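You operate a simulated robot arm through the tools that you are given. There is no shell and no other tool.

You run a simulated robot arm. Do the job below in one go: nothing can be reset, and whatever is moved stays where it is left.

JOB
Top the hopper up to MAX from the pail that the job card names.
Fine: its lid goes on the lid rest; the other pails stay shut; leave the pump in the pail, clip open, lever up.
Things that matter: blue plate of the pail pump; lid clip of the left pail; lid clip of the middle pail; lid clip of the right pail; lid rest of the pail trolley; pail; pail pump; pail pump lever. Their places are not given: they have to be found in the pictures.

The check looks at the end state, three seconds after you hand in, the way a careful person would. Anything else that was tipped, shoved, dropped, spilled or broken makes it a failure. Lids that push on must go on centred and level and be pressed home; caps that screw on are set level and turned clockwise until they are tight.

ROBOT AND FRAMES
A 7-joint arm with a fingered hand, fixed in place. Base frame: the origin is on the floor under the middle of its stand, x ahead of it, y to its left, z up. Readings come in mm, degrees, newtons and seconds.
With the tool pointing down near the work surface it reaches from about 100 to 720 mm from the base axis. Its first joint turns from -166.0 to 166.0 degrees. Payload 4.9 kg.
The tool frame sits at the grasp point between the pads (the TCP): z along the fingers, y along the line on which they close. The tips reach 32 mm beyond it. The gripper opens to 192 mm; its body begins 89 mm behind the TCP. The gripper is a hand of 3 fingers: y runs from the thumb to the fingers, the wrist lies at [0, 0, -267] in the tool frame, and closing takes about 1.5 s.
Orientation is told as [roll, pitch, yaw] about the base's x, y, z axes, in that order, counted from this pose: with the fingers straight down and closing along the base's y, the tool's x points along the base's -x, its y along +y and its z along -z.

CONTROLS
- The arm moves only by the tool play_rows. Its argument "steps" is a list of rows, each a list of 2 entries, a list of its own where there are three numbers: the shift along the base's x, y, z in units of 250 mm (1.0 is 250 mm), then the turn, a rotation vector about the base's x, y, z in units of 60 degrees (1.0 is 60 degrees). In form: [[[x, y, z], [wx, wy, wz]], ...]. A call has 1 to 20 rows; each row is the pose to reach, as a shift and turn from the pose commanded when the call began. "gripper" is the gripper command, from -1 (fully open) to 1 (shut), values between in proportion, set as the call begins (left out, the last holds). A call with a number of a shift or a turn outside -1 to 1 is refused whole. A row lasts 0.2 s, in which the tool goes at most 50 mm and 8.6 degrees; a call with a longer step from one row to the next is refused whole, and so is a gripper value outside its range. Where a pose cannot be reached the arm comes as near as it can. A force on the tool above 50 N (or 10 N above the force at the start of the call, whichever is more), or a blocked arm, ends the call early, and 0.2 s more pass. Each finger travels about 153 mm/s and halts on what it meets, pressing with about 23 N; the grip force reading is that of the motor and also rises with nothing between the fingers. The clock runs only during rows and for 0.2 s after the last one: add rows that repeat a pose to give the fingers time. The reply holds the time, the measured pose of the TCP, the force on the tool along the base axes, the opening and the grip force, in the units named above and with some noise, with the torque about the TCP (base axes, N m) and any sound that the robot's microphone picked up, and new pictures: "views" is both (left out), scene, wrist or none.
- Cameras (640 x 400 px; columns grow to the right, rows downward): "scene" is fixed at [50, -649.7, 1606.9]; the picture's right is [0.89, -0.46, 0.00], its down [-0.28, -0.55, -0.79] and it looks along [0.36, 0.70, -0.61] (base axes); focal length 309 px, centre (320, 200). "wrist" rides on the gripper at [80, -46, -113] in the tool frame; the picture's right is [0.50, 0.87, 0.00], its down [-0.67, 0.39, -0.63] and it looks along [-0.55, 0.32, 0.78] (tool axes); focal length 226 px, centre (320, 200).
- hand_shape(shape): the hand has 3 fingers and takes this shape, open, in about a second: jaw (thumb against the fingers, like two jaws); tri (thumb and two fingers); tip (a fingertip pinch); poke (one finger out to press); point (the index stretched); flat (the hand flat); cup (the hand cupped); fist (a fist). The gripper value then closes the fingers along that shape, each until it touches; the sizes above hold for jaw. It gives what a move gives, with no picture.
- point_at(camera, pixels): for up to 12 pixels [column, row] of the newest picture of that camera ("zoom" is the newest enlarged one), the place [x, y, z] in the base frame of the surface seen there, good to about 2 mm. It takes no simulated time.
- zoom(camera, box): a new picture of the part [left, top, right, bottom] of that camera's present view, enlarged. It takes no simulated time.
- sign_off(): hands the job in; it is judged then, once.

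Leave the gripper open and the arm clear of the work at the hand-in unless told otherwise.

The tools are called after "Emit:" as a command line: name --argument value ..., lists and objects as JSON in quotes. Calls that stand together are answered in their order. play_rows: Moves the arm, as the interface text tells. Its arguments: {"type":"object","properties":{"steps":{"type":"array"},"gripper":{"type":"number"},"views":{"type":"string","enum":["both","scene","wrist","none"]}},"required":["steps"]} The other tools are called the same way: hand_shape (shape) gives the hand a shape; point_at (camera, pixels) gives the place of the surface under pixels of a picture; zoom (camera, box) takes an enlarged picture of a part of a camera's view; sign_off () hands the job in.

At the start:

```text
time: 0.0
tool_pos: [243.8, 469.3, 1274.5]
ee_rot: [0.0, 0.0, 0.0]
wrist_force: [0.2, 0.4, -0.3]
ft_torque: [-0.01, -0.02, 0.0]
finger_gap: 192.0
finger_force: 0.0
shape: jaw
```

scene: 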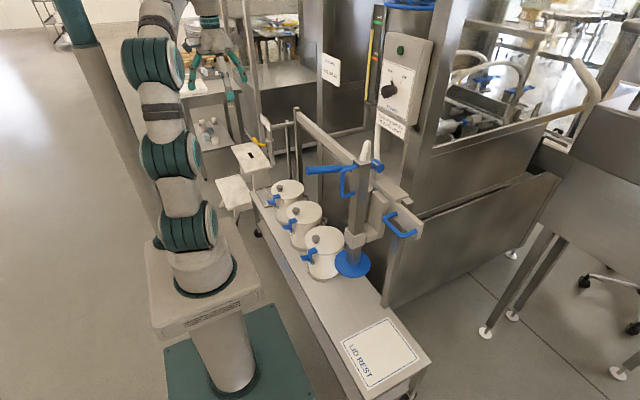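
wrist: 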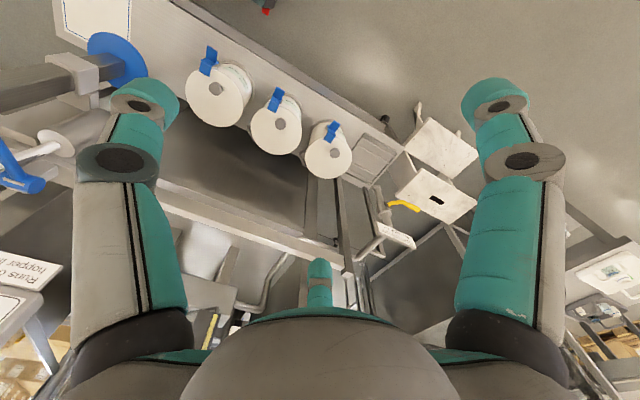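

I see a trolley with three lidded pails, each with a blue clip, a blue pump on a post, a lid rest plate, and a control box with signs. First I'll zoom in on the labels, the pails, the pump and the job card.

Emit:
zoom --camera "scene" --box '[220, 100, 440, 300]'

Emit:
zoom --camera "scene" --box '[300, 0, 460, 140]'

Emit:
zoom --camera "scene" --box '[200, 120, 300, 220]'

Emit:
zoom --camera "wrist" --box '[160, 30, 480, 250]'

```text
2.00 times, centred on (330, 200) of scene
```

zoom: 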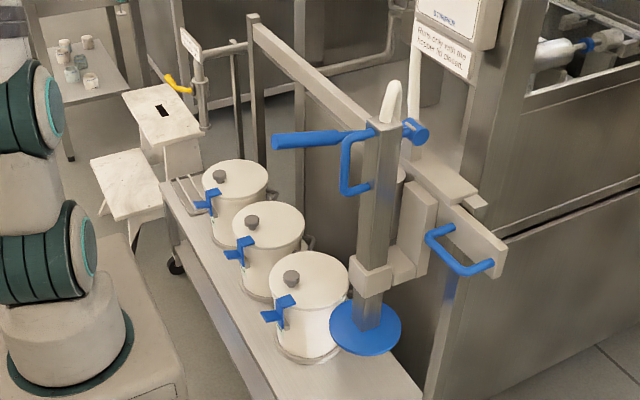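

```text
2.86 times, centred on (380, 70) of scene
```

zoom: 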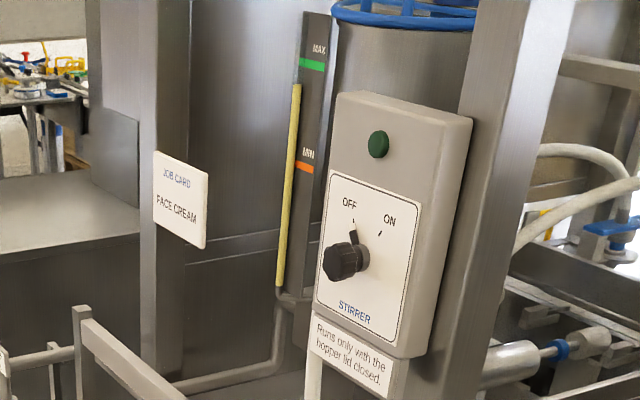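

```text
4.00 times, centred on (250, 170) of scene
```

zoom: 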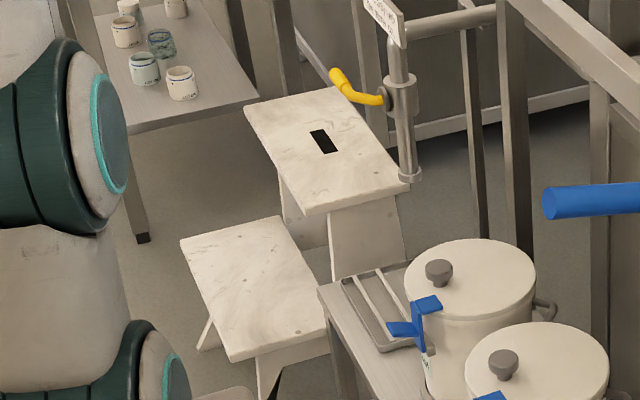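

```text
1.82 times, centred on (320, 140) of wrist
```

zoom: 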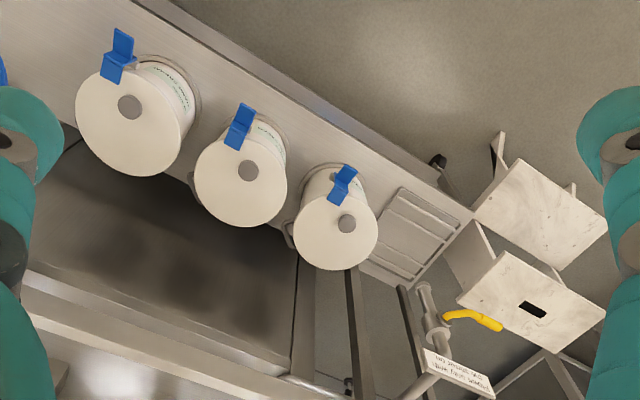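

The job card reads "FACE CREAM". Next I'll zoom on the pail labels and get positions for the main parts.

Emit:
zoom --camera "wrist" --box '[180, 40, 270, 130]'

Emit:
zoom --camera "wrist" --box '[245, 75, 355, 185]'

Emit:
zoom --camera "scene" --box '[255, 170, 355, 290]'

Emit:
zoom --camera "scene" --box '[360, 0, 420, 50]'

Emit:
point_at --camera "scene" --pixels '[[287, 188], [302, 212], [324, 240], [353, 262], [310, 257], [294, 225], [272, 202], [380, 355], [366, 152], [312, 170], [400, 225], [345, 185]]'

```text
4.44 times, centred on (225, 85) of wrist
```

zoom: 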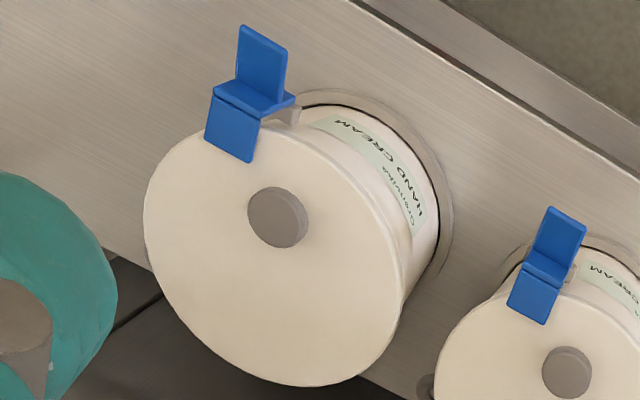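

```text
3.64 times, centred on (300, 130) of wrist
```

zoom: 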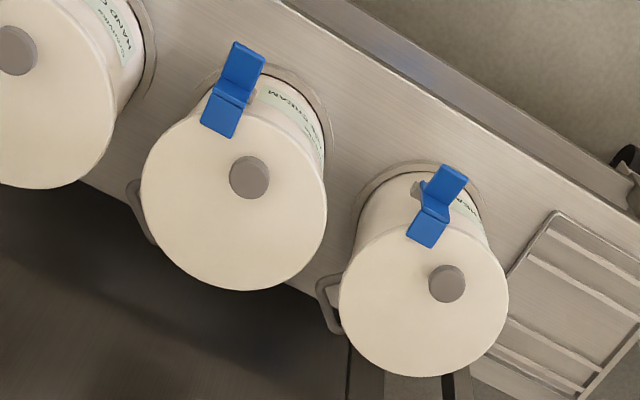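

```text
3.33 times, centred on (305, 230) of scene
```

zoom: 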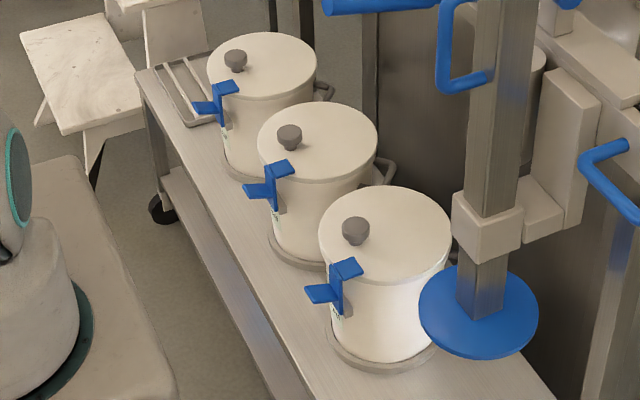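

```text
8.00 times, centred on (390, 25) of scene
```

zoom: 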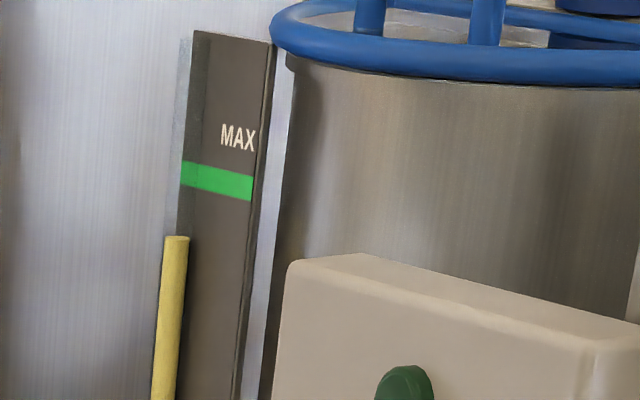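

```text
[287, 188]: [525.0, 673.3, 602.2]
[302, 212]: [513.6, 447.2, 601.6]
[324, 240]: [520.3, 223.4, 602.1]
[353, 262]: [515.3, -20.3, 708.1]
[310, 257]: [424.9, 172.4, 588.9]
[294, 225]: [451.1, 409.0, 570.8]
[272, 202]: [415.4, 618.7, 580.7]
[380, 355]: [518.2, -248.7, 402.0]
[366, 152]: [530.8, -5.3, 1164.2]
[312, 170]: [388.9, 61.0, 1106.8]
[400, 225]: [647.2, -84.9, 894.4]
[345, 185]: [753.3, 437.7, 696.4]
```

The right pail (y≈223) reads HAND CREAM. I still need the labels on the other two, plus the sign by the yellow handle, so I'll zoom there.

Emit:
zoom --camera "scene" --box '[240, 110, 290, 160]'

Emit:
zoom --camera "wrist" --box '[350, 180, 430, 260]'

Emit:
zoom --camera "wrist" --box '[280, 75, 310, 115]'

Emit:
zoom --camera "wrist" --box '[320, 115, 360, 155]'

Emit:
zoom --camera "scene" --box '[290, 120, 430, 290]'

Emit:
zoom --camera "wrist" --box '[0, 0, 200, 300]'

```text
8.00 times, centred on (265, 135) of scene
```

zoom: 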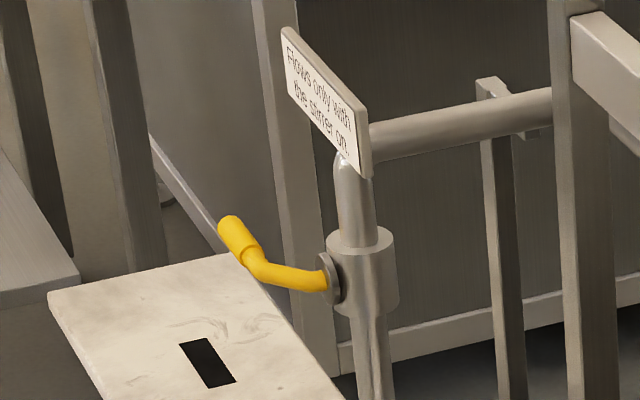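

```text
5.00 times, centred on (390, 220) of wrist
```

zoom: 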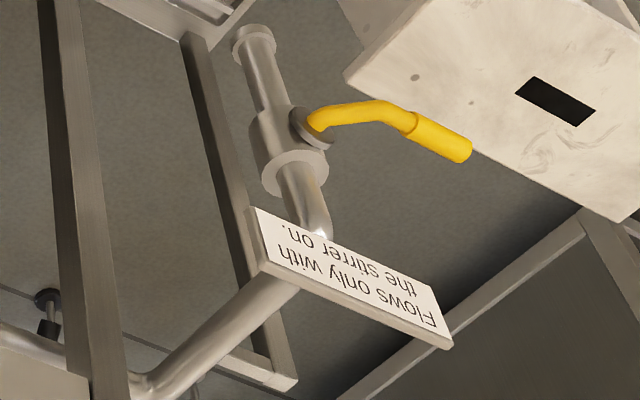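

```text
10.00 times, centred on (295, 95) of wrist
```

zoom: 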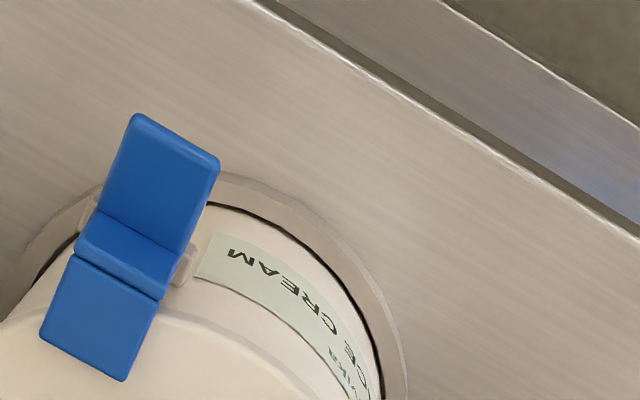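

```text
10.00 times, centred on (340, 135) of wrist
```

zoom: 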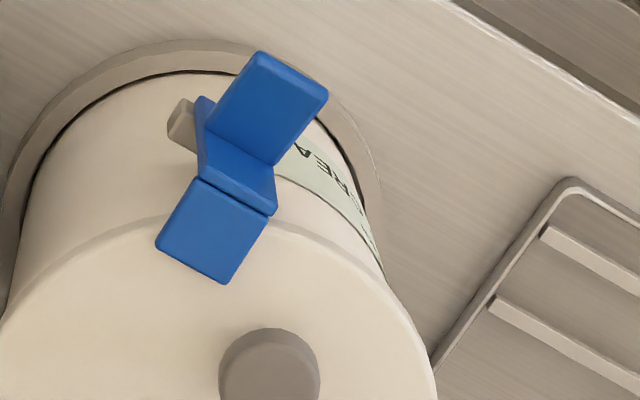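

```text
2.35 times, centred on (360, 205) of scene
```

zoom: 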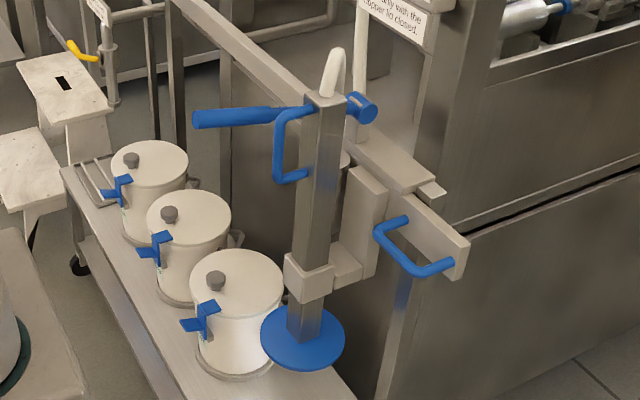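

```text
1.33 times, centred on (100, 150) of wrist
```

zoom: 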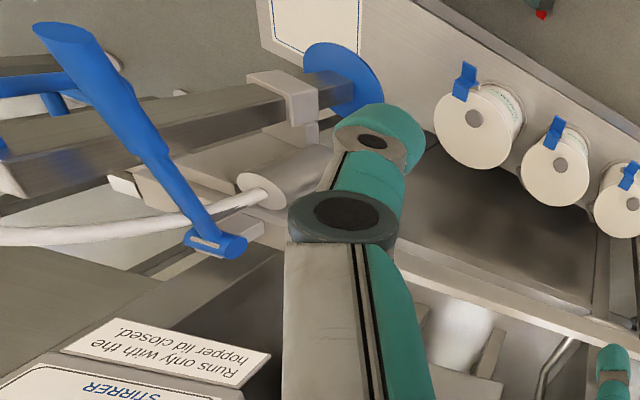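

The middle label looks like "…CE CREAM". Before moving I'll locate more of the pump structure, then bring the wrist camera round to read the labels square on.

Emit:
point_at --camera "scene" --pixels '[[298, 112], [330, 140], [385, 180], [408, 200], [435, 245], [440, 235], [388, 215], [415, 235], [362, 240], [350, 240], [375, 200], [379, 165]]'

Emit:
point_at --camera "scene" --pixels '[[352, 172], [342, 182], [345, 195], [354, 195], [366, 170], [330, 170], [305, 170], [350, 166], [380, 168], [372, 150], [336, 265], [370, 270]]'

Emit:
zoom --camera "scene" --box '[335, 150, 445, 260]'

Emit:
zoom --camera "scene" --box '[320, 290, 440, 400]'

```text
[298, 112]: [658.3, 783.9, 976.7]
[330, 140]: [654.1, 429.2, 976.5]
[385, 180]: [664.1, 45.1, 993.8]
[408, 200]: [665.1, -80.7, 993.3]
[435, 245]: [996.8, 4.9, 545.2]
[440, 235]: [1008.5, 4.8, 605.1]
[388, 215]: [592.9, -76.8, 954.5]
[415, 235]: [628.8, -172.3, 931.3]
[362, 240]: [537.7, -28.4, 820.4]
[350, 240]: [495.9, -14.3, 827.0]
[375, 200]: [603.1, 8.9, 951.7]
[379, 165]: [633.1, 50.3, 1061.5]
```

```text
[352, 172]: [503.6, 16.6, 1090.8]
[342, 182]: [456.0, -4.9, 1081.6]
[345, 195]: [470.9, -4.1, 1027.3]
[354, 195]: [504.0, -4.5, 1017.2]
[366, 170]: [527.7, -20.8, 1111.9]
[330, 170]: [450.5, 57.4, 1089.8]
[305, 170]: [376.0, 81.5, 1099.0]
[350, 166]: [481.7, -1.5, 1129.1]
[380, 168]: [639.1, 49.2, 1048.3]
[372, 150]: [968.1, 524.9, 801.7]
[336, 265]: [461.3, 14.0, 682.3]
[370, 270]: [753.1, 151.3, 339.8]
```

```text
3.64 times, centred on (390, 205) of scene
```

zoom: 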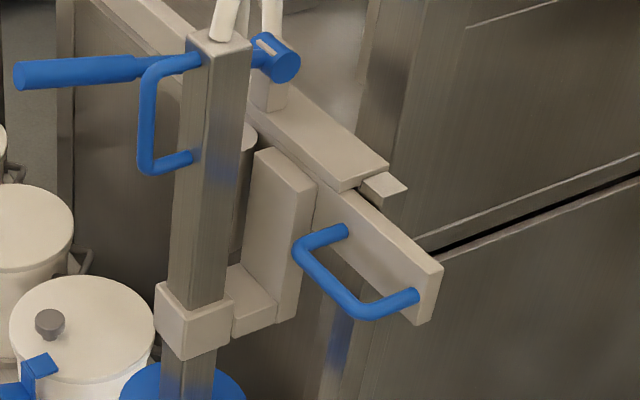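

```text
3.64 times, centred on (380, 345) of scene
```

zoom: 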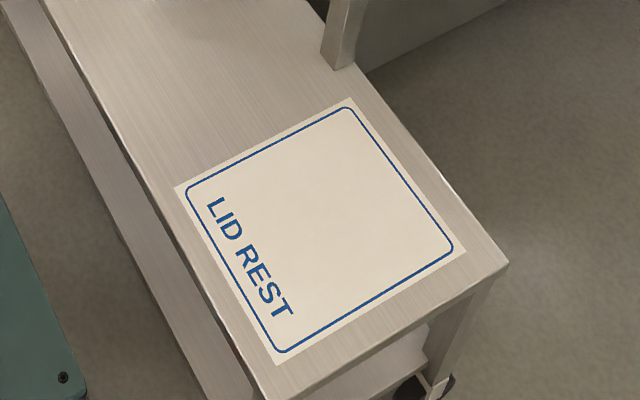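

The pump hangs from a carriage on a rail along y (x≈655, z≈980), and its column passes through a clamp. Next I'll bring the hand toward the robot and lower, to view the pail labels and clips with the wrist camera.

Emit:
play_rows --steps '[[[-0.045, -0.08, -0.12], [0, 0, 0]], [[-0.09, -0.17, -0.25], [0, 0, 0]], [[-0.14, -0.25, -0.375], [0, 0, 0]], [[-0.19, -0.33, -0.5], [0, 0, 0]], [[-0.23, -0.41, -0.625], [0, 0, 0]], [[-0.28, -0.49, -0.75], [0, 0, 0]], [[-0.33, -0.57, -0.875], [0, 0, 0]], [[-0.375, -0.66, -1.0], [0, 0, 0]]]'

```text
time: 1.8
tool_pos: [149.5, 303.2, 1022.9]
ee_rot: [0.0, -0.1, 0.0]
wrist_force: [0.0, 0.0, -0.4]
ft_torque: [-0.01, -0.03, 0.0]
finger_gap: 191.9
finger_force: 0.0
shape: jaw
```

scene: 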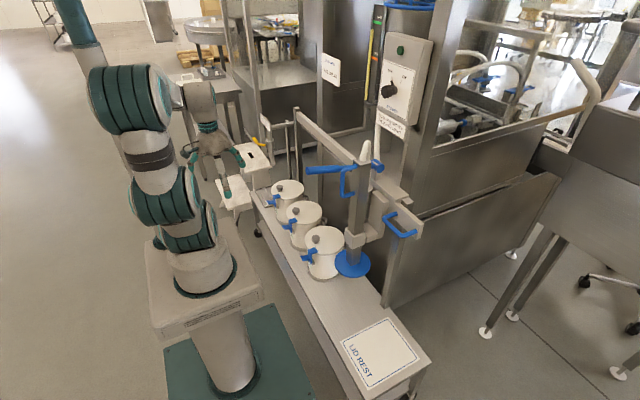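
wrist: 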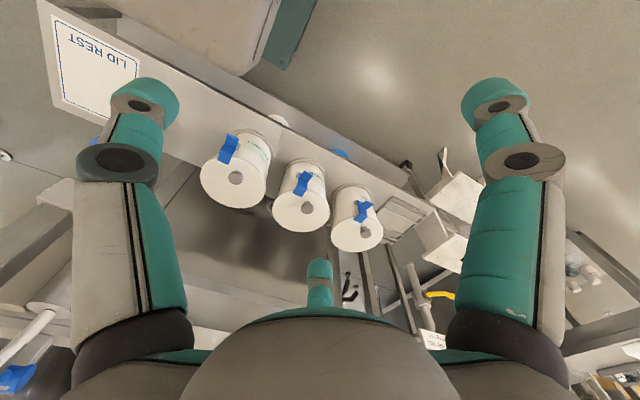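

The labels face the camera now. I'll zoom on the label areas of the three pails.

Emit:
zoom --camera "wrist" --box '[285, 150, 345, 210]'

Emit:
zoom --camera "wrist" --box '[335, 175, 395, 235]'

Emit:
zoom --camera "wrist" --box '[205, 120, 285, 200]'

```text
6.67 times, centred on (315, 180) of wrist
```

zoom: 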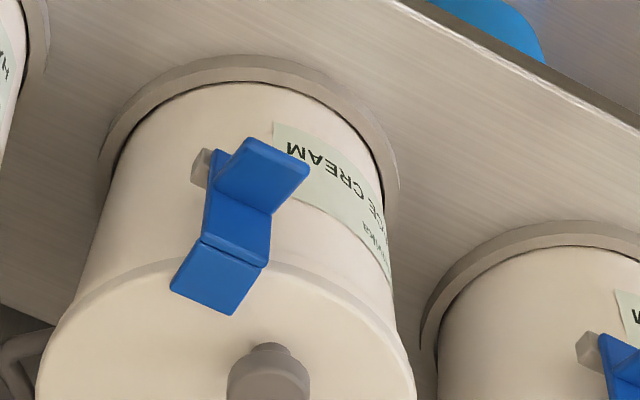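

```text
6.67 times, centred on (365, 205) of wrist
```

zoom: 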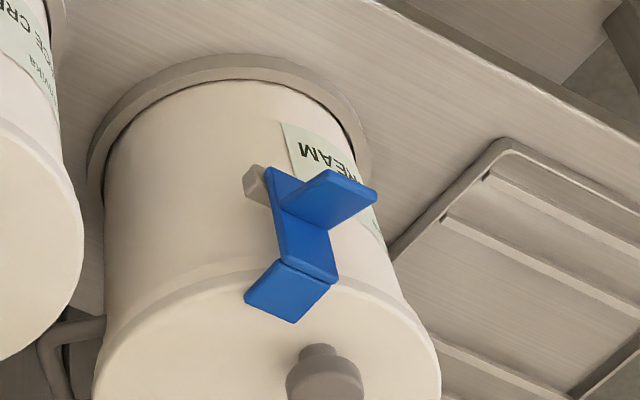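

```text
5.00 times, centred on (245, 160) of wrist
```

zoom: 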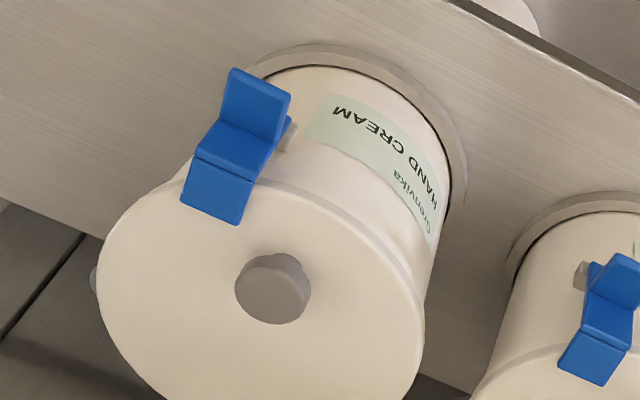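

The middle label's first letters are still hidden, and so is most of the left one. I'll move the hand to larger y and turn it by about −68° so the camera looks at the labels from their +y side.

Emit:
play_rows --steps '[[[0.047, 0.1, -0.085], [0, 0, -0.0945]], [[0.093, 0.2, -0.17], [0, 0, -0.189]], [[0.14, 0.3, -0.255], [0, 0, -0.2835]], [[0.187, 0.4, -0.34], [0, 0, -0.378]], [[0.233, 0.5, -0.425], [0, 0, -0.4725]], [[0.28, 0.6, -0.51], [0, 0, -0.567]]]' --views "none"

Emit:
play_rows --steps '[[[0.047, 0.1, -0.085], [0, 0, -0.0945]], [[0.093, 0.2, -0.17], [0, 0, -0.189]], [[0.14, 0.3, -0.255], [0, 0, -0.2835]], [[0.187, 0.4, -0.34], [0, 0, -0.378]], [[0.233, 0.5, -0.425], [0, 0, -0.4725]], [[0.28, 0.6, -0.51], [0, 0, -0.567]]]'

```text
time: 3.2
tool_pos: [220.8, 456.8, 894.9]
ee_rot: [0.1, 0.0, -34.1]
wrist_force: [0.3, 0.6, 0.7]
ft_torque: [-0.02, 0.03, -0.02]
finger_gap: 192.1
finger_force: 0.1
shape: jaw
```

```text
time: 4.6
tool_pos: [291.4, 606.9, 771.2]
ee_rot: [0.0, -0.1, -68.1]
wrist_force: [0.8, 0.3, 1.0]
ft_torque: [-0.07, 0.05, -0.01]
finger_gap: 192.0
finger_force: 0.1
shape: jaw
```

scene: 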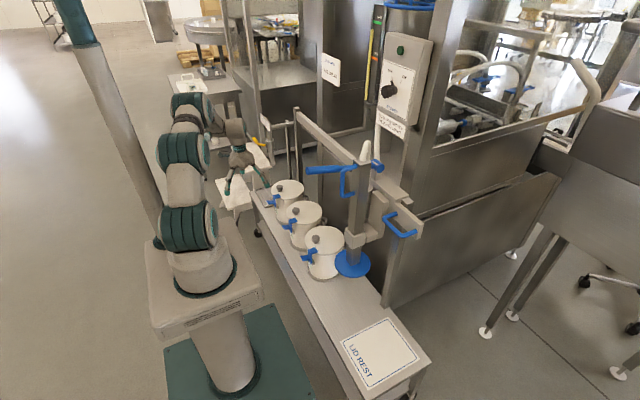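
wrist: 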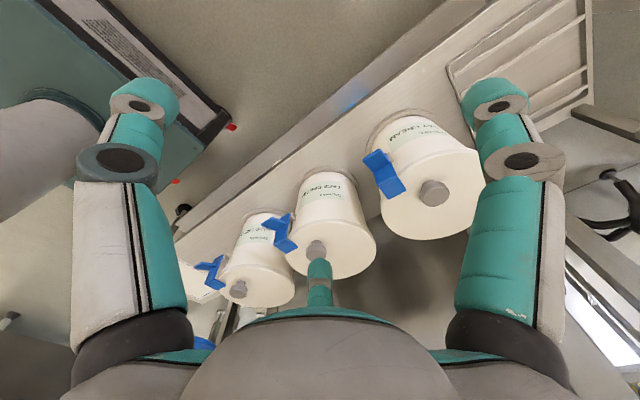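

All three labels are in view. I'll zoom in to read them.

Emit:
zoom --camera "wrist" --box '[280, 160, 380, 260]'

Emit:
zoom --camera "wrist" --box '[360, 110, 480, 200]'

Emit:
zoom --camera "wrist" --box '[210, 200, 300, 290]'

```text
4.00 times, centred on (330, 210) of wrist
```

zoom: 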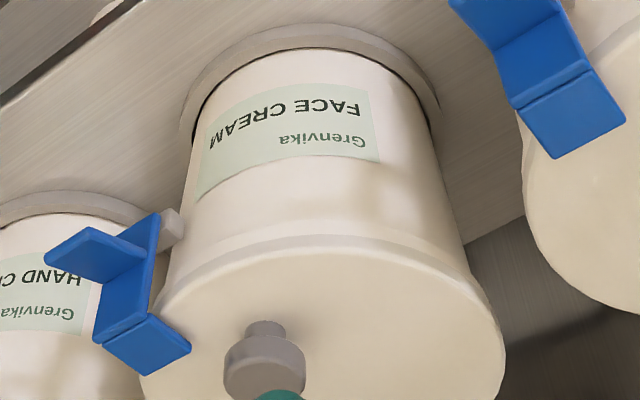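

```text
4.44 times, centred on (420, 155) of wrist
```

zoom: 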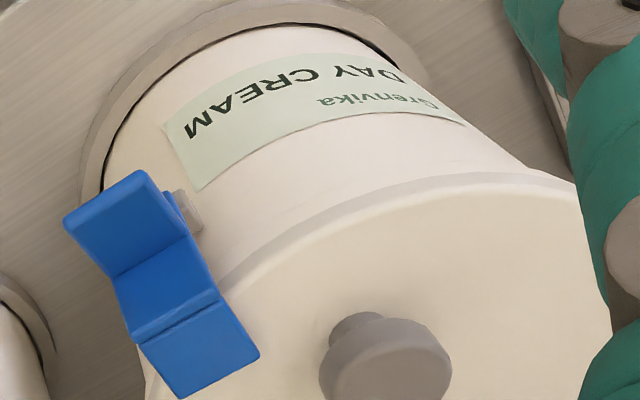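

```text
4.44 times, centred on (255, 245) of wrist
```

zoom: 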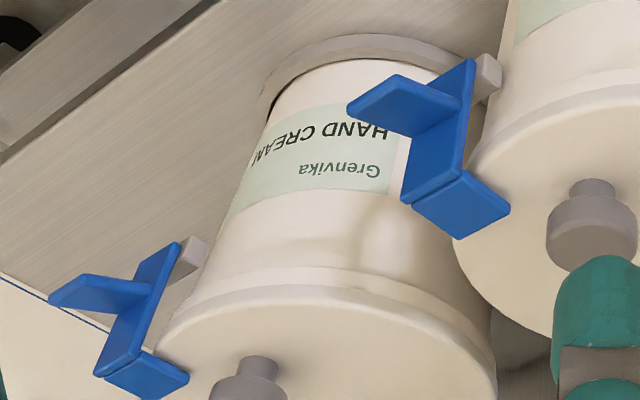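

FACE CREAM is the middle pail (y≈447). Now I'll measure its clip, knob and lid geometry.

Emit:
point_at --camera "wrist" --pixels '[[293, 223], [301, 217], [299, 229], [308, 226], [315, 222], [311, 235], [306, 246], [320, 248], [325, 247], [316, 252], [324, 216], [313, 242]]'

Emit:
point_at --camera "wrist" --pixels '[[318, 246], [311, 247], [340, 255], [370, 250], [368, 238], [335, 230], [335, 195], [330, 180], [316, 254], [350, 270], [326, 243], [332, 275]]'

Emit:
zoom --camera "wrist" --box '[285, 205, 335, 265]'

Emit:
point_at --camera "scene" --pixels '[[294, 208], [294, 211], [286, 225], [290, 222], [296, 221], [294, 228], [318, 213], [300, 202], [280, 212], [305, 228]]'

```text
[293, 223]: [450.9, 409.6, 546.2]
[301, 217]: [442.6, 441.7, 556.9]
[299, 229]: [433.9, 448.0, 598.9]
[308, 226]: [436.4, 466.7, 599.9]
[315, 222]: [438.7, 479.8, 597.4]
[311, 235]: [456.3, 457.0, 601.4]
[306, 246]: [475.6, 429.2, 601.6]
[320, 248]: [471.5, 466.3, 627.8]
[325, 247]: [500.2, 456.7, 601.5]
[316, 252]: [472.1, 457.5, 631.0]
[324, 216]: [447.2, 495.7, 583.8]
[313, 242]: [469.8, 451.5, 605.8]
```

```text
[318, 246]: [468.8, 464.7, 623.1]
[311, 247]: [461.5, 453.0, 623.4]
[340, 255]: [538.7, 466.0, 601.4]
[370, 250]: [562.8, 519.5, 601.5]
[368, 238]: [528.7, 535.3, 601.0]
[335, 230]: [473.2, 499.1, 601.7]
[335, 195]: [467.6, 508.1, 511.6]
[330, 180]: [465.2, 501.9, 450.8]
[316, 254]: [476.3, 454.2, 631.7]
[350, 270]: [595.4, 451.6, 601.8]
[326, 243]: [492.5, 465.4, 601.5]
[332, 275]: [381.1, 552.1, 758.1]
```

```text
6.67 times, centred on (310, 235) of wrist
```

zoom: 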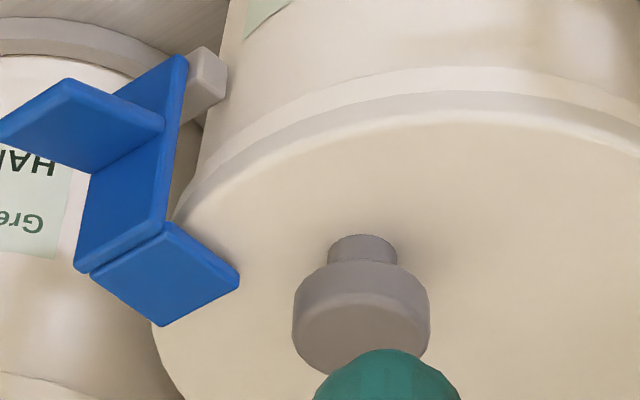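

```text
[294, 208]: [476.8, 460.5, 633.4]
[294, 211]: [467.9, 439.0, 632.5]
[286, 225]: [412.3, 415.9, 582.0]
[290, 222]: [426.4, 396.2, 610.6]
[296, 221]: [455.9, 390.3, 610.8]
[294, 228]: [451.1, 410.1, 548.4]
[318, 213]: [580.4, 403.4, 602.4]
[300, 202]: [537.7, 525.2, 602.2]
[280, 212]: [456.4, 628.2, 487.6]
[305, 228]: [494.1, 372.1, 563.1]
```

The zoom covers a wider field than my box, so I'll read points directly from the zoom picture: the clip tab, hook, knob and lid edge.

Emit:
point_at --camera "zoom" --pixels '[[10, 135], [65, 90], [90, 165], [155, 125], [180, 70], [205, 75], [130, 190], [85, 255], [165, 265], [235, 280], [160, 320], [110, 275]]'

Emit:
point_at --camera "zoom" --pixels '[[360, 240], [300, 300], [425, 310], [340, 340], [190, 200], [300, 125], [450, 100], [560, 105], [175, 360], [155, 335], [380, 255], [625, 140]]'

Emit:
zoom --camera "wrist" --box '[260, 150, 400, 290]'

```text
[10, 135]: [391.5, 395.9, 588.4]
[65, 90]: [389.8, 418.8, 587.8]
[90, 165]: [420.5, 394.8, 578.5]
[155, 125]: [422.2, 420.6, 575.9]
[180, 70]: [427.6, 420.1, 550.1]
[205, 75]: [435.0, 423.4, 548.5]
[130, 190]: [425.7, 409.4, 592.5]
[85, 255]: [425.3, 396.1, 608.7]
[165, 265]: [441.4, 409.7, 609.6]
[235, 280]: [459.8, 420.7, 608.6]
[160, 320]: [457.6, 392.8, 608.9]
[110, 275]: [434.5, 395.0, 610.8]
```

```text
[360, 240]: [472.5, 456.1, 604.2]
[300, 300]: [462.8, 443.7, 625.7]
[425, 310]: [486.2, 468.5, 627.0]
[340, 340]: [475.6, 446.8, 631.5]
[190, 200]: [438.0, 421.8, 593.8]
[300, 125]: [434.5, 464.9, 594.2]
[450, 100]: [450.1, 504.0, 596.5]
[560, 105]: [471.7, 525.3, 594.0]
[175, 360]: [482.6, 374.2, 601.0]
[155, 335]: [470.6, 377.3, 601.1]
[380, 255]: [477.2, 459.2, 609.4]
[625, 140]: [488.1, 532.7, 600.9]
```

```text
2.86 times, centred on (330, 220) of wrist
```

zoom: 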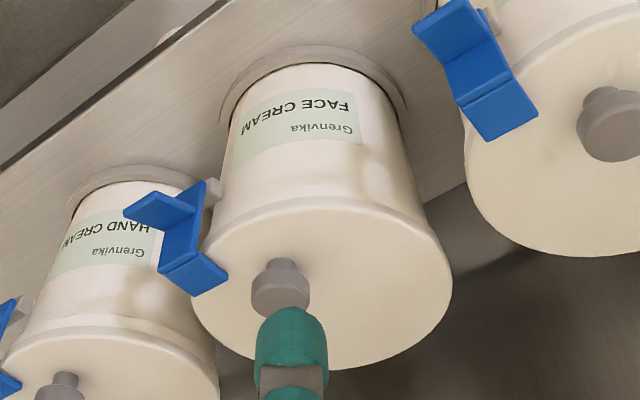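

Middle clip: plate at x≈425, y 395–421. Its tab sticks out to about (390, 408, 588), the hook lies on the lid at z≈609, and the pivot is low at about (433, 548). Pressing the tab down should swing the hook outward. The knob is at about (475, 455, 632). I'll try the poke shape here in free space and see where its fingertip is.

Emit:
hand_shape --shape "poke"

Emit:
play_rows --steps '[[[0, 0, 0], [0, 0, 0]]]'

```text
time: 5.5
tool_pos: [291.4, 607.0, 769.6]
ee_rot: [0.0, 0.0, -68.0]
wrist_force: [-0.1, -0.4, 0.7]
ft_torque: [0.01, 0.0, 0.02]
finger_gap: 0.0
finger_force: 0.1
shape: poke
```

```text
time: 5.9
tool_pos: [291.0, 607.3, 770.2]
ee_rot: [0.0, 0.0, -68.0]
wrist_force: [1.0, -0.1, -0.1]
ft_torque: [-0.01, 0.0, 0.0]
finger_gap: 0.0
finger_force: 0.0
shape: poke
```

scene: 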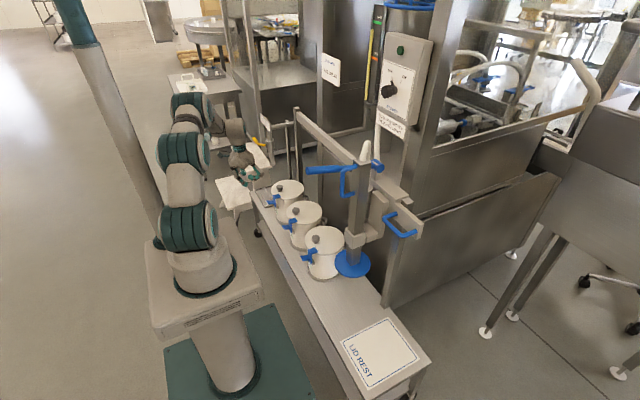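
wrist: 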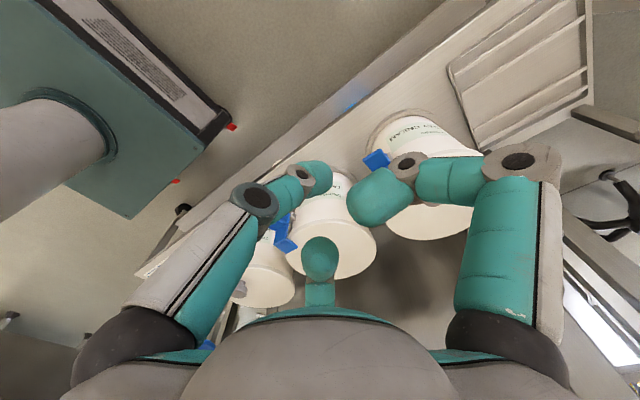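

I'll look at the poke shape more closely and find where the fingertips are.

Emit:
zoom --camera "wrist" --box '[220, 130, 480, 320]'

Emit:
point_at --camera "wrist" --pixels '[[320, 255], [320, 240], [320, 275], [320, 295], [375, 195], [320, 172], [305, 170], [410, 165], [515, 160], [255, 195], [365, 215], [337, 255]]'

Emit:
zoom --camera "scene" --box '[200, 100, 300, 200]'

```text
2.11 times, centred on (350, 225) of wrist
```

zoom: 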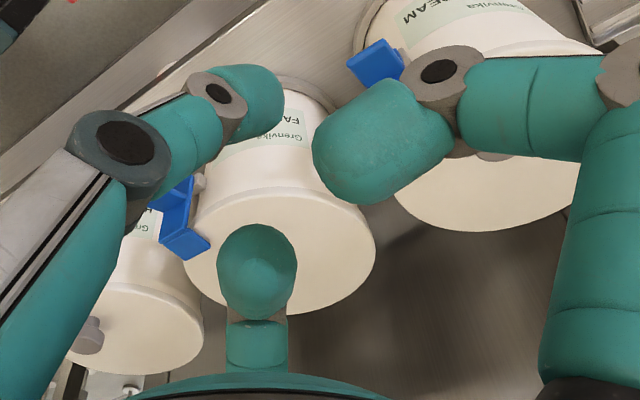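

```text
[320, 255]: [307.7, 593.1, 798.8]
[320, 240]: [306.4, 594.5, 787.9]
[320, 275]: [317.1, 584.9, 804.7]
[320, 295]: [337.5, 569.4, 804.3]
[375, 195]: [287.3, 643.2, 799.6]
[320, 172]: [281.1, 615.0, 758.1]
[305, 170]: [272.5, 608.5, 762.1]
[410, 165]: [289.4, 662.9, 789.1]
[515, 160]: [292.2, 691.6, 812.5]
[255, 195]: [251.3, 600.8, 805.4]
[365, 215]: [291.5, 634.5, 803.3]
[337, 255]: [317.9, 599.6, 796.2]
```

```text
4.00 times, centred on (250, 150) of scene
```

zoom: 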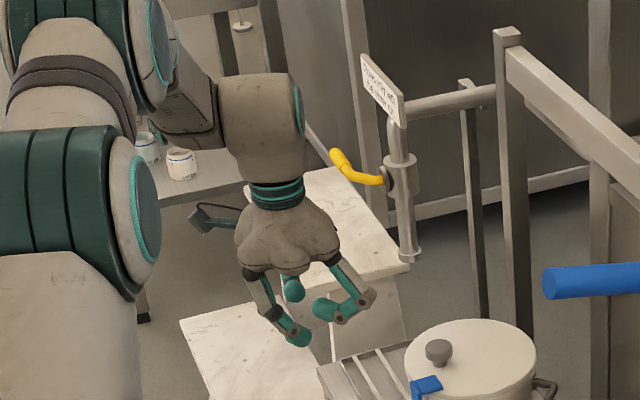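

In poke, the lowest fingertip sits about 20–25 mm beyond the TCP. I'll compare it with the "point" shape, which may give a longer free finger.

Emit:
hand_shape --shape "point"

Emit:
play_rows --steps '[[[0, 0, 0], [0, 0, 0]], [[0, 0, 0], [0, 0, 0]]]'

Emit:
zoom --camera "scene" --box '[200, 100, 300, 200]'

Emit:
zoom --camera "wrist" --box '[160, 60, 480, 320]'

```text
time: 6.8
tool_pos: [290.9, 606.3, 770.5]
ee_rot: [-0.1, 0.1, -68.0]
wrist_force: [-0.7, 0.4, -0.2]
ft_torque: [-0.04, 0.01, -0.04]
finger_gap: 184.5
finger_force: 0.1
shape: point
```

```text
time: 7.4
tool_pos: [291.1, 607.6, 770.2]
ee_rot: [0.0, 0.0, -68.0]
wrist_force: [-0.5, -0.8, -0.4]
ft_torque: [-0.02, 0.02, 0.0]
finger_gap: 184.5
finger_force: 0.1
shape: point
```

scene: 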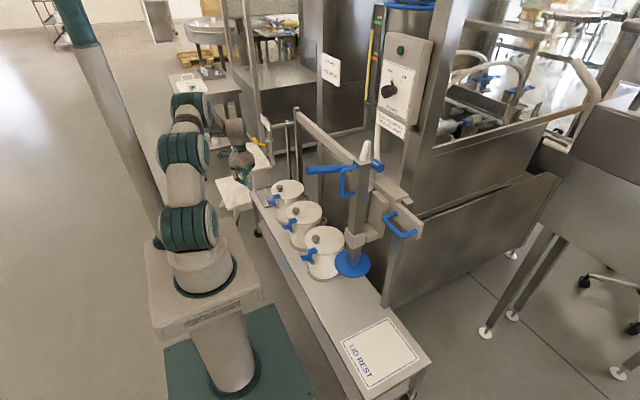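
wrist: 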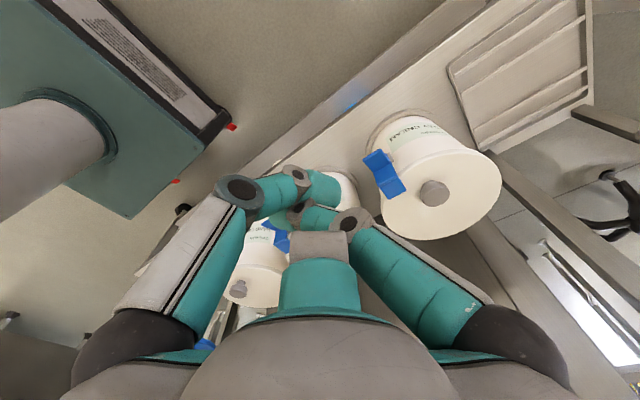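

```text
4.00 times, centred on (250, 150) of scene
```

zoom: 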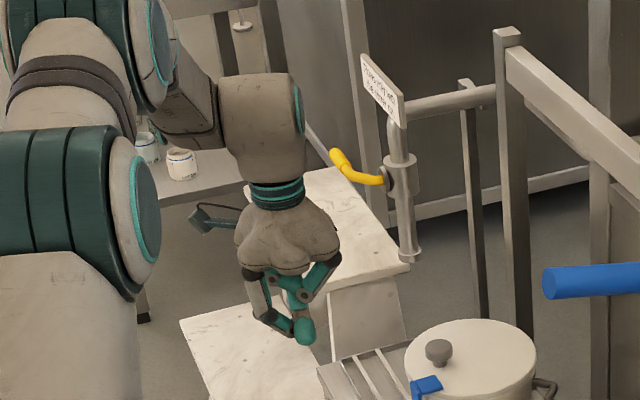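

```text
1.54 times, centred on (320, 190) of wrist
```

zoom: 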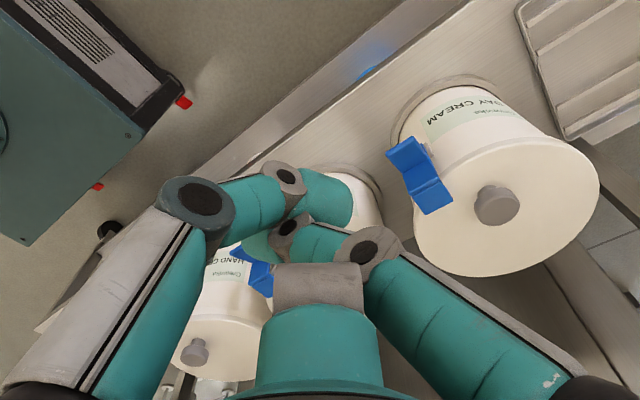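

Poke is better: one fingertip leads and the other fingers stay about 50 mm back. I'll use it with the tool tilted about 45°, coming from the robot side so the hand stays off the lid. First I'll switch back to poke and swing the yaw back in free space.

Emit:
hand_shape --shape "poke"

Emit:
play_rows --steps '[[[-0.02, -0.095, 0.01], [0, 0, 0.125]], [[-0.04, -0.19, 0.02], [0, 0, 0.25]], [[-0.06, -0.285, 0.03], [0, 0, 0.375]], [[-0.08, -0.38, 0.04], [0, 0, 0.5]], [[-0.1, -0.475, 0.05], [0, 0, 0.625]], [[-0.12, -0.57, 0.06], [0, 0, 0.75]], [[-0.14, -0.665, 0.07], [0, 0, 0.875]], [[-0.16, -0.76, 0.08], [0, 0, 1.0]]]' --views "none"

Emit:
play_rows --steps '[[[0, 0, 0], [0, 0, 0.067]], [[0, 0, 0], [0, 0, 0.134]]]' --views "none"

Emit:
play_rows --steps '[[[0.02, 0, 0], [0, -0.125, 0]], [[0.04, 0, 0], [0, -0.25, 0]], [[0.06, 0, 0], [0, -0.375, 0]], [[0.08, 0, 0], [0, -0.5, 0]], [[0.1, 0, 0], [0, -0.625, 0]], [[0.12, 0, 0], [0, -0.75, 0]]]'

```text
time: 8.3
tool_pos: [290.7, 606.7, 768.4]
ee_rot: [-0.1, 0.0, -68.0]
wrist_force: [0.0, 0.2, -0.6]
ft_torque: [-0.01, 0.0, -0.02]
finger_gap: 0.0
finger_force: 0.0
shape: poke
```

```text
time: 10.1
tool_pos: [250.2, 414.2, 790.5]
ee_rot: [0.0, 0.0, -7.7]
wrist_force: [-0.6, -0.2, 0.0]
ft_torque: [-0.01, -0.02, 0.01]
finger_gap: 0.2
finger_force: 0.0
shape: poke
```

```text
time: 10.7
tool_pos: [250.3, 415.6, 789.5]
ee_rot: [0.0, -0.1, 0.1]
wrist_force: [-0.1, 0.0, 0.0]
ft_torque: [0.01, -0.01, -0.01]
finger_gap: 0.0
finger_force: 0.1
shape: poke
```

```text
time: 12.1
tool_pos: [279.6, 414.8, 790.6]
ee_rot: [0.1, -45.1, 0.0]
wrist_force: [0.6, 0.3, -0.4]
ft_torque: [-0.01, -0.05, -0.04]
finger_gap: 0.0
finger_force: 0.1
shape: poke
```

scene: 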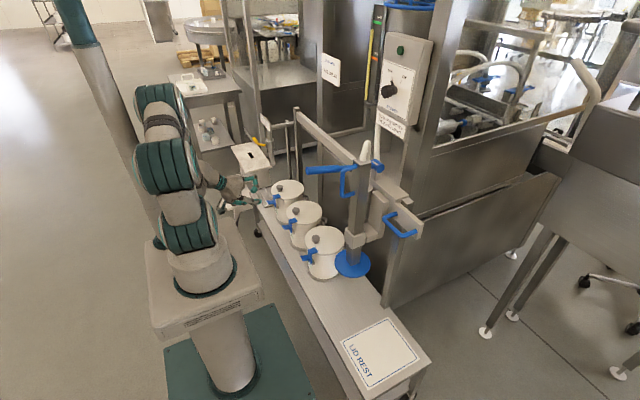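
wrist: 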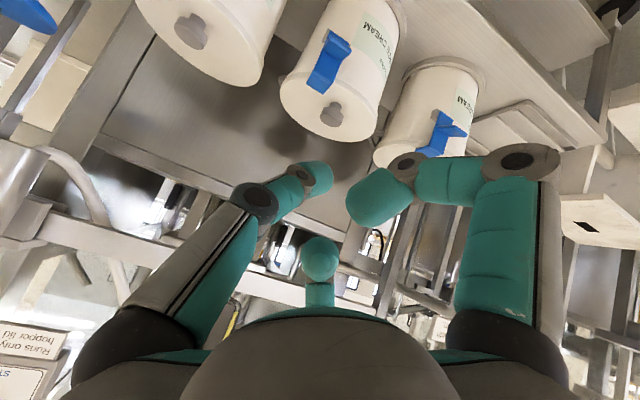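

The tilt is right. Now I'll zoom the scene view on the hand to find the poking fingertip.

Emit:
zoom --camera "scene" --box '[200, 160, 290, 230]'

Emit:
zoom --camera "wrist" --box '[230, 0, 470, 250]'

Emit:
point_at --camera "wrist" --pixels '[[318, 165], [328, 178], [315, 180], [318, 192], [290, 190], [318, 250], [318, 240], [350, 175]]'

```text
5.71 times, centred on (245, 195) of scene
```

zoom: 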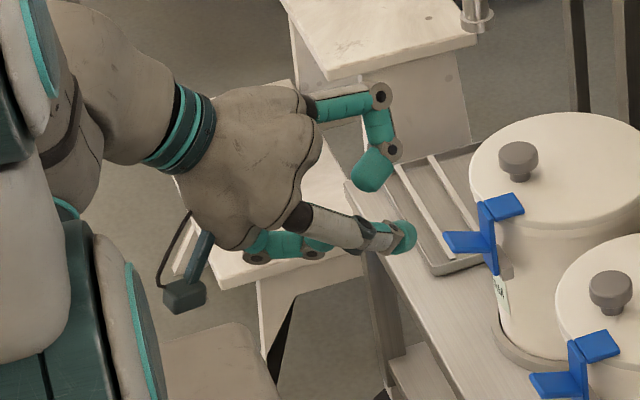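

```text
1.60 times, centred on (350, 125) of wrist
```

zoom: 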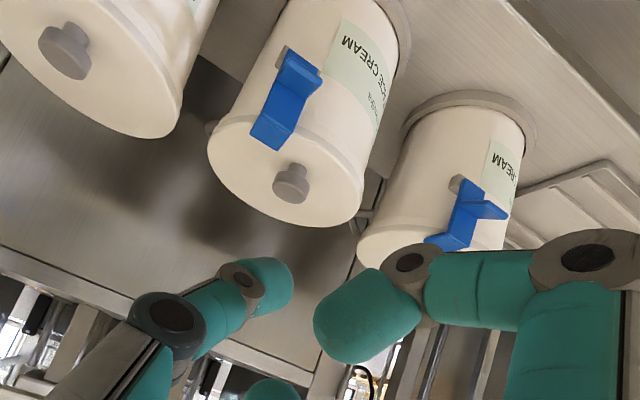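

```text
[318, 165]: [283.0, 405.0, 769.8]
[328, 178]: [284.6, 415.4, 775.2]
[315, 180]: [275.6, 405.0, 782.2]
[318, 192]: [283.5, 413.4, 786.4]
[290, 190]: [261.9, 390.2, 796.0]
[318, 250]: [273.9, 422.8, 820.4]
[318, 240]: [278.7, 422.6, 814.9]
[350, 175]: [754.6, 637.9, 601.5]
```

Emit:
zoom --camera "scene" --box '[240, 180, 290, 230]'

```text
8.00 times, centred on (265, 205) of scene
```

zoom: 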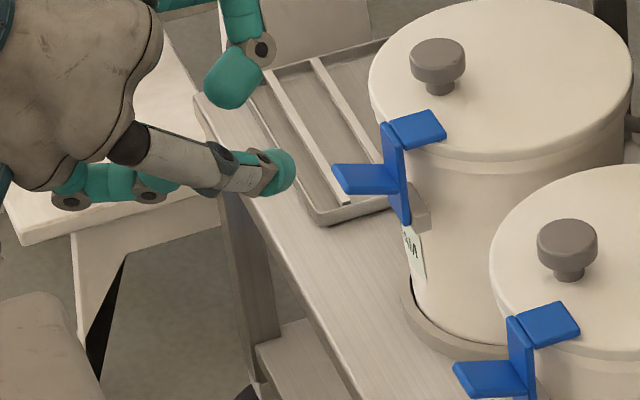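

Emit:
point_at --camera "zoom" --pixels '[[290, 170], [280, 165], [282, 185], [272, 175], [232, 105], [225, 90], [245, 90], [255, 50], [245, 180], [215, 170], [415, 225], [365, 180]]'

```text
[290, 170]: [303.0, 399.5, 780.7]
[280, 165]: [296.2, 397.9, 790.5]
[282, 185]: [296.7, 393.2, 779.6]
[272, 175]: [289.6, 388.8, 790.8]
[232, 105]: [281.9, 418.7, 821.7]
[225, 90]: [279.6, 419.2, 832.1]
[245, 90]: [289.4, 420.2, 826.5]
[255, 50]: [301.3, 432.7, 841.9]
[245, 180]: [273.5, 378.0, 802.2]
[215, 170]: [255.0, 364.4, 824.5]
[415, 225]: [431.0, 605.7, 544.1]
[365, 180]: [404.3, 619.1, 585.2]
```

The poking fingertip ball is centred about (+12, −11, −13) mm from the TCP, with a radius of about 12 mm. I'll bring it to just above the middle clip's tab and check.

Emit:
play_rows --steps '[[[0.085, 0.004, -0.1], [0, 0, 0]], [[0.17, 0.008, -0.2], [0, 0, 0]], [[0.255, 0.012, -0.32], [0, 0, 0]], [[0.34, 0.016, -0.44], [0, 0, 0]], [[0.42, 0.016, -0.54], [0, 0, 0]], [[0.42, 0.016, -0.58], [0, 0, 0]]]'

Emit:
zoom --camera "scene" --box '[250, 180, 330, 250]'

```text
time: 13.5
tool_pos: [384.6, 419.2, 644.6]
ee_rot: [0.0, -45.0, 0.2]
wrist_force: [0.0, -0.1, 0.0]
ft_torque: [0.0, -0.01, -0.02]
finger_gap: 0.0
finger_force: 0.1
shape: poke
```

scene: 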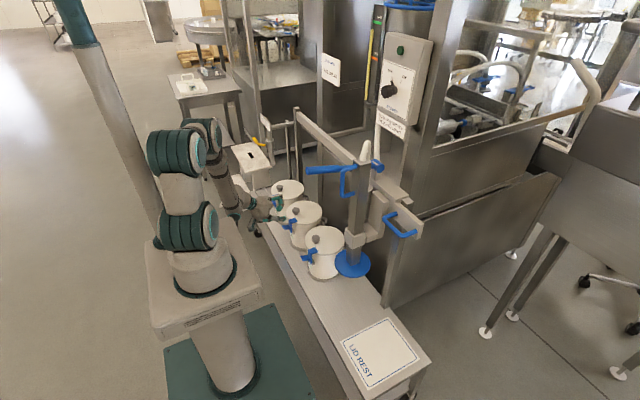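
wrist: 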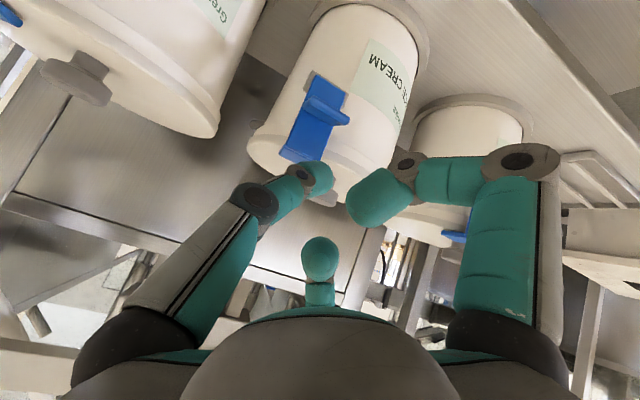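

```text
5.71 times, centred on (290, 215) of scene
```

zoom: 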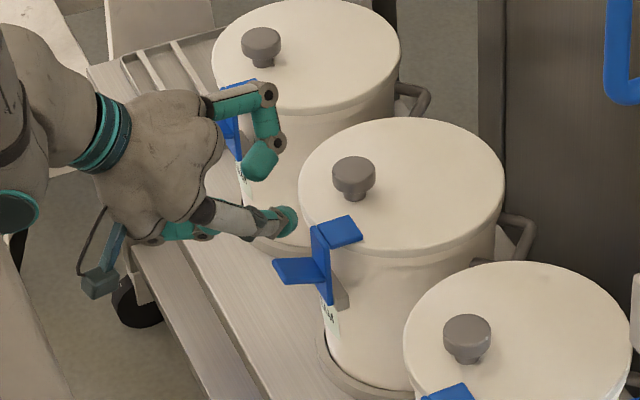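

The fingertip is at zoom (288,220) and the tab at (298,270). I'll measure both from this picture to line up.

Emit:
point_at --camera "zoom" --pixels '[[276, 263], [285, 280], [300, 262], [312, 280], [318, 235], [328, 285], [330, 230], [358, 235], [340, 220], [290, 220], [280, 235], [285, 210]]'

```text
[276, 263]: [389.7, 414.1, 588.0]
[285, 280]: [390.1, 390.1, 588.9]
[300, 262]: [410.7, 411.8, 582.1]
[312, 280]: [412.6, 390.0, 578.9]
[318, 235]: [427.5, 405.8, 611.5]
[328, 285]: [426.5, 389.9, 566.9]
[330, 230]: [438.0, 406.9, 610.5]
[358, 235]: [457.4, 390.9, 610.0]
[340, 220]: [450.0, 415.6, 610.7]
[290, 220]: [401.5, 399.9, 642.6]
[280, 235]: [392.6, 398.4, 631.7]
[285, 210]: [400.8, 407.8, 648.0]
```

The tab is centred at y≈404 with its top at z≈579–589, and the fingertip is above it. I'll press down along the clip's arc, about 45°, then look.

Emit:
play_rows --steps '[[[0.03, -0.008, -0.078], [0, 0, 0]], [[0.0376, -0.008, -0.138], [0, 0, 0]], [[0.0136, -0.008, -0.166], [0, 0, 0]], [[-0.0064, -0.008, -0.19], [0, 0, 0]], [[-0.026, -0.008, -0.21], [0, 0, 0]], [[-0.042, -0.008, -0.234], [0, 0, 0]], [[-0.054, -0.008, -0.258], [0, 0, 0]], [[-0.062, -0.008, -0.282], [0, 0, 0]]]'

Emit:
zoom --camera "scene" --box '[250, 180, 330, 250]'

```text
time: 15.3
tool_pos: [368.1, 416.2, 573.9]
ee_rot: [-0.1, -44.9, 0.0]
wrist_force: [-15.6, 2.3, 9.5]
ft_torque: [0.53, -0.16, -0.02]
finger_gap: 0.1
finger_force: 0.1
shape: poke
```

scene: 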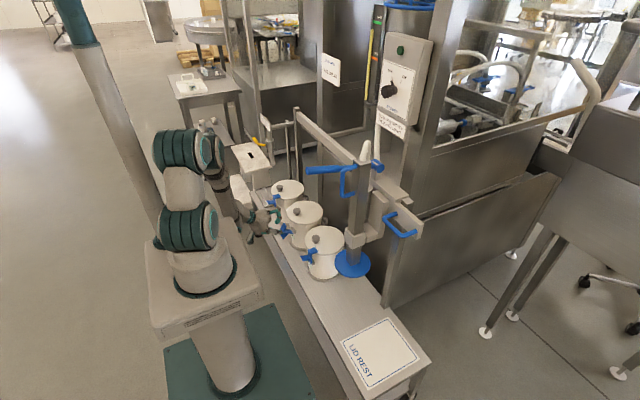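
wrist: 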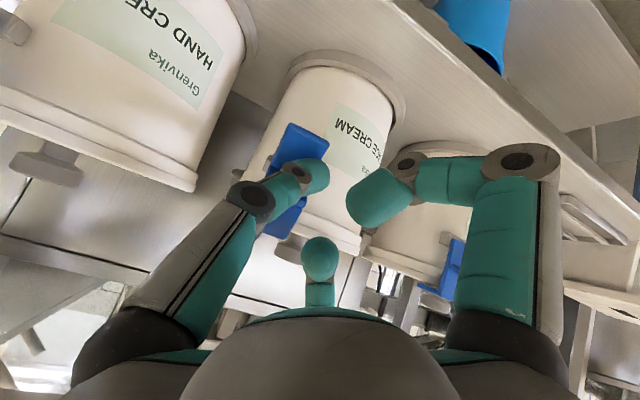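

```text
5.71 times, centred on (290, 215) of scene
```

zoom: 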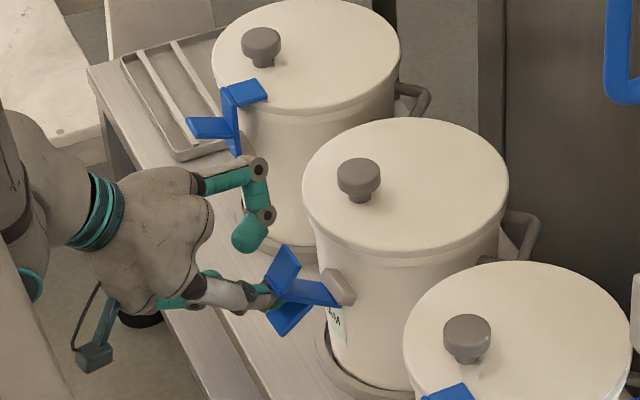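

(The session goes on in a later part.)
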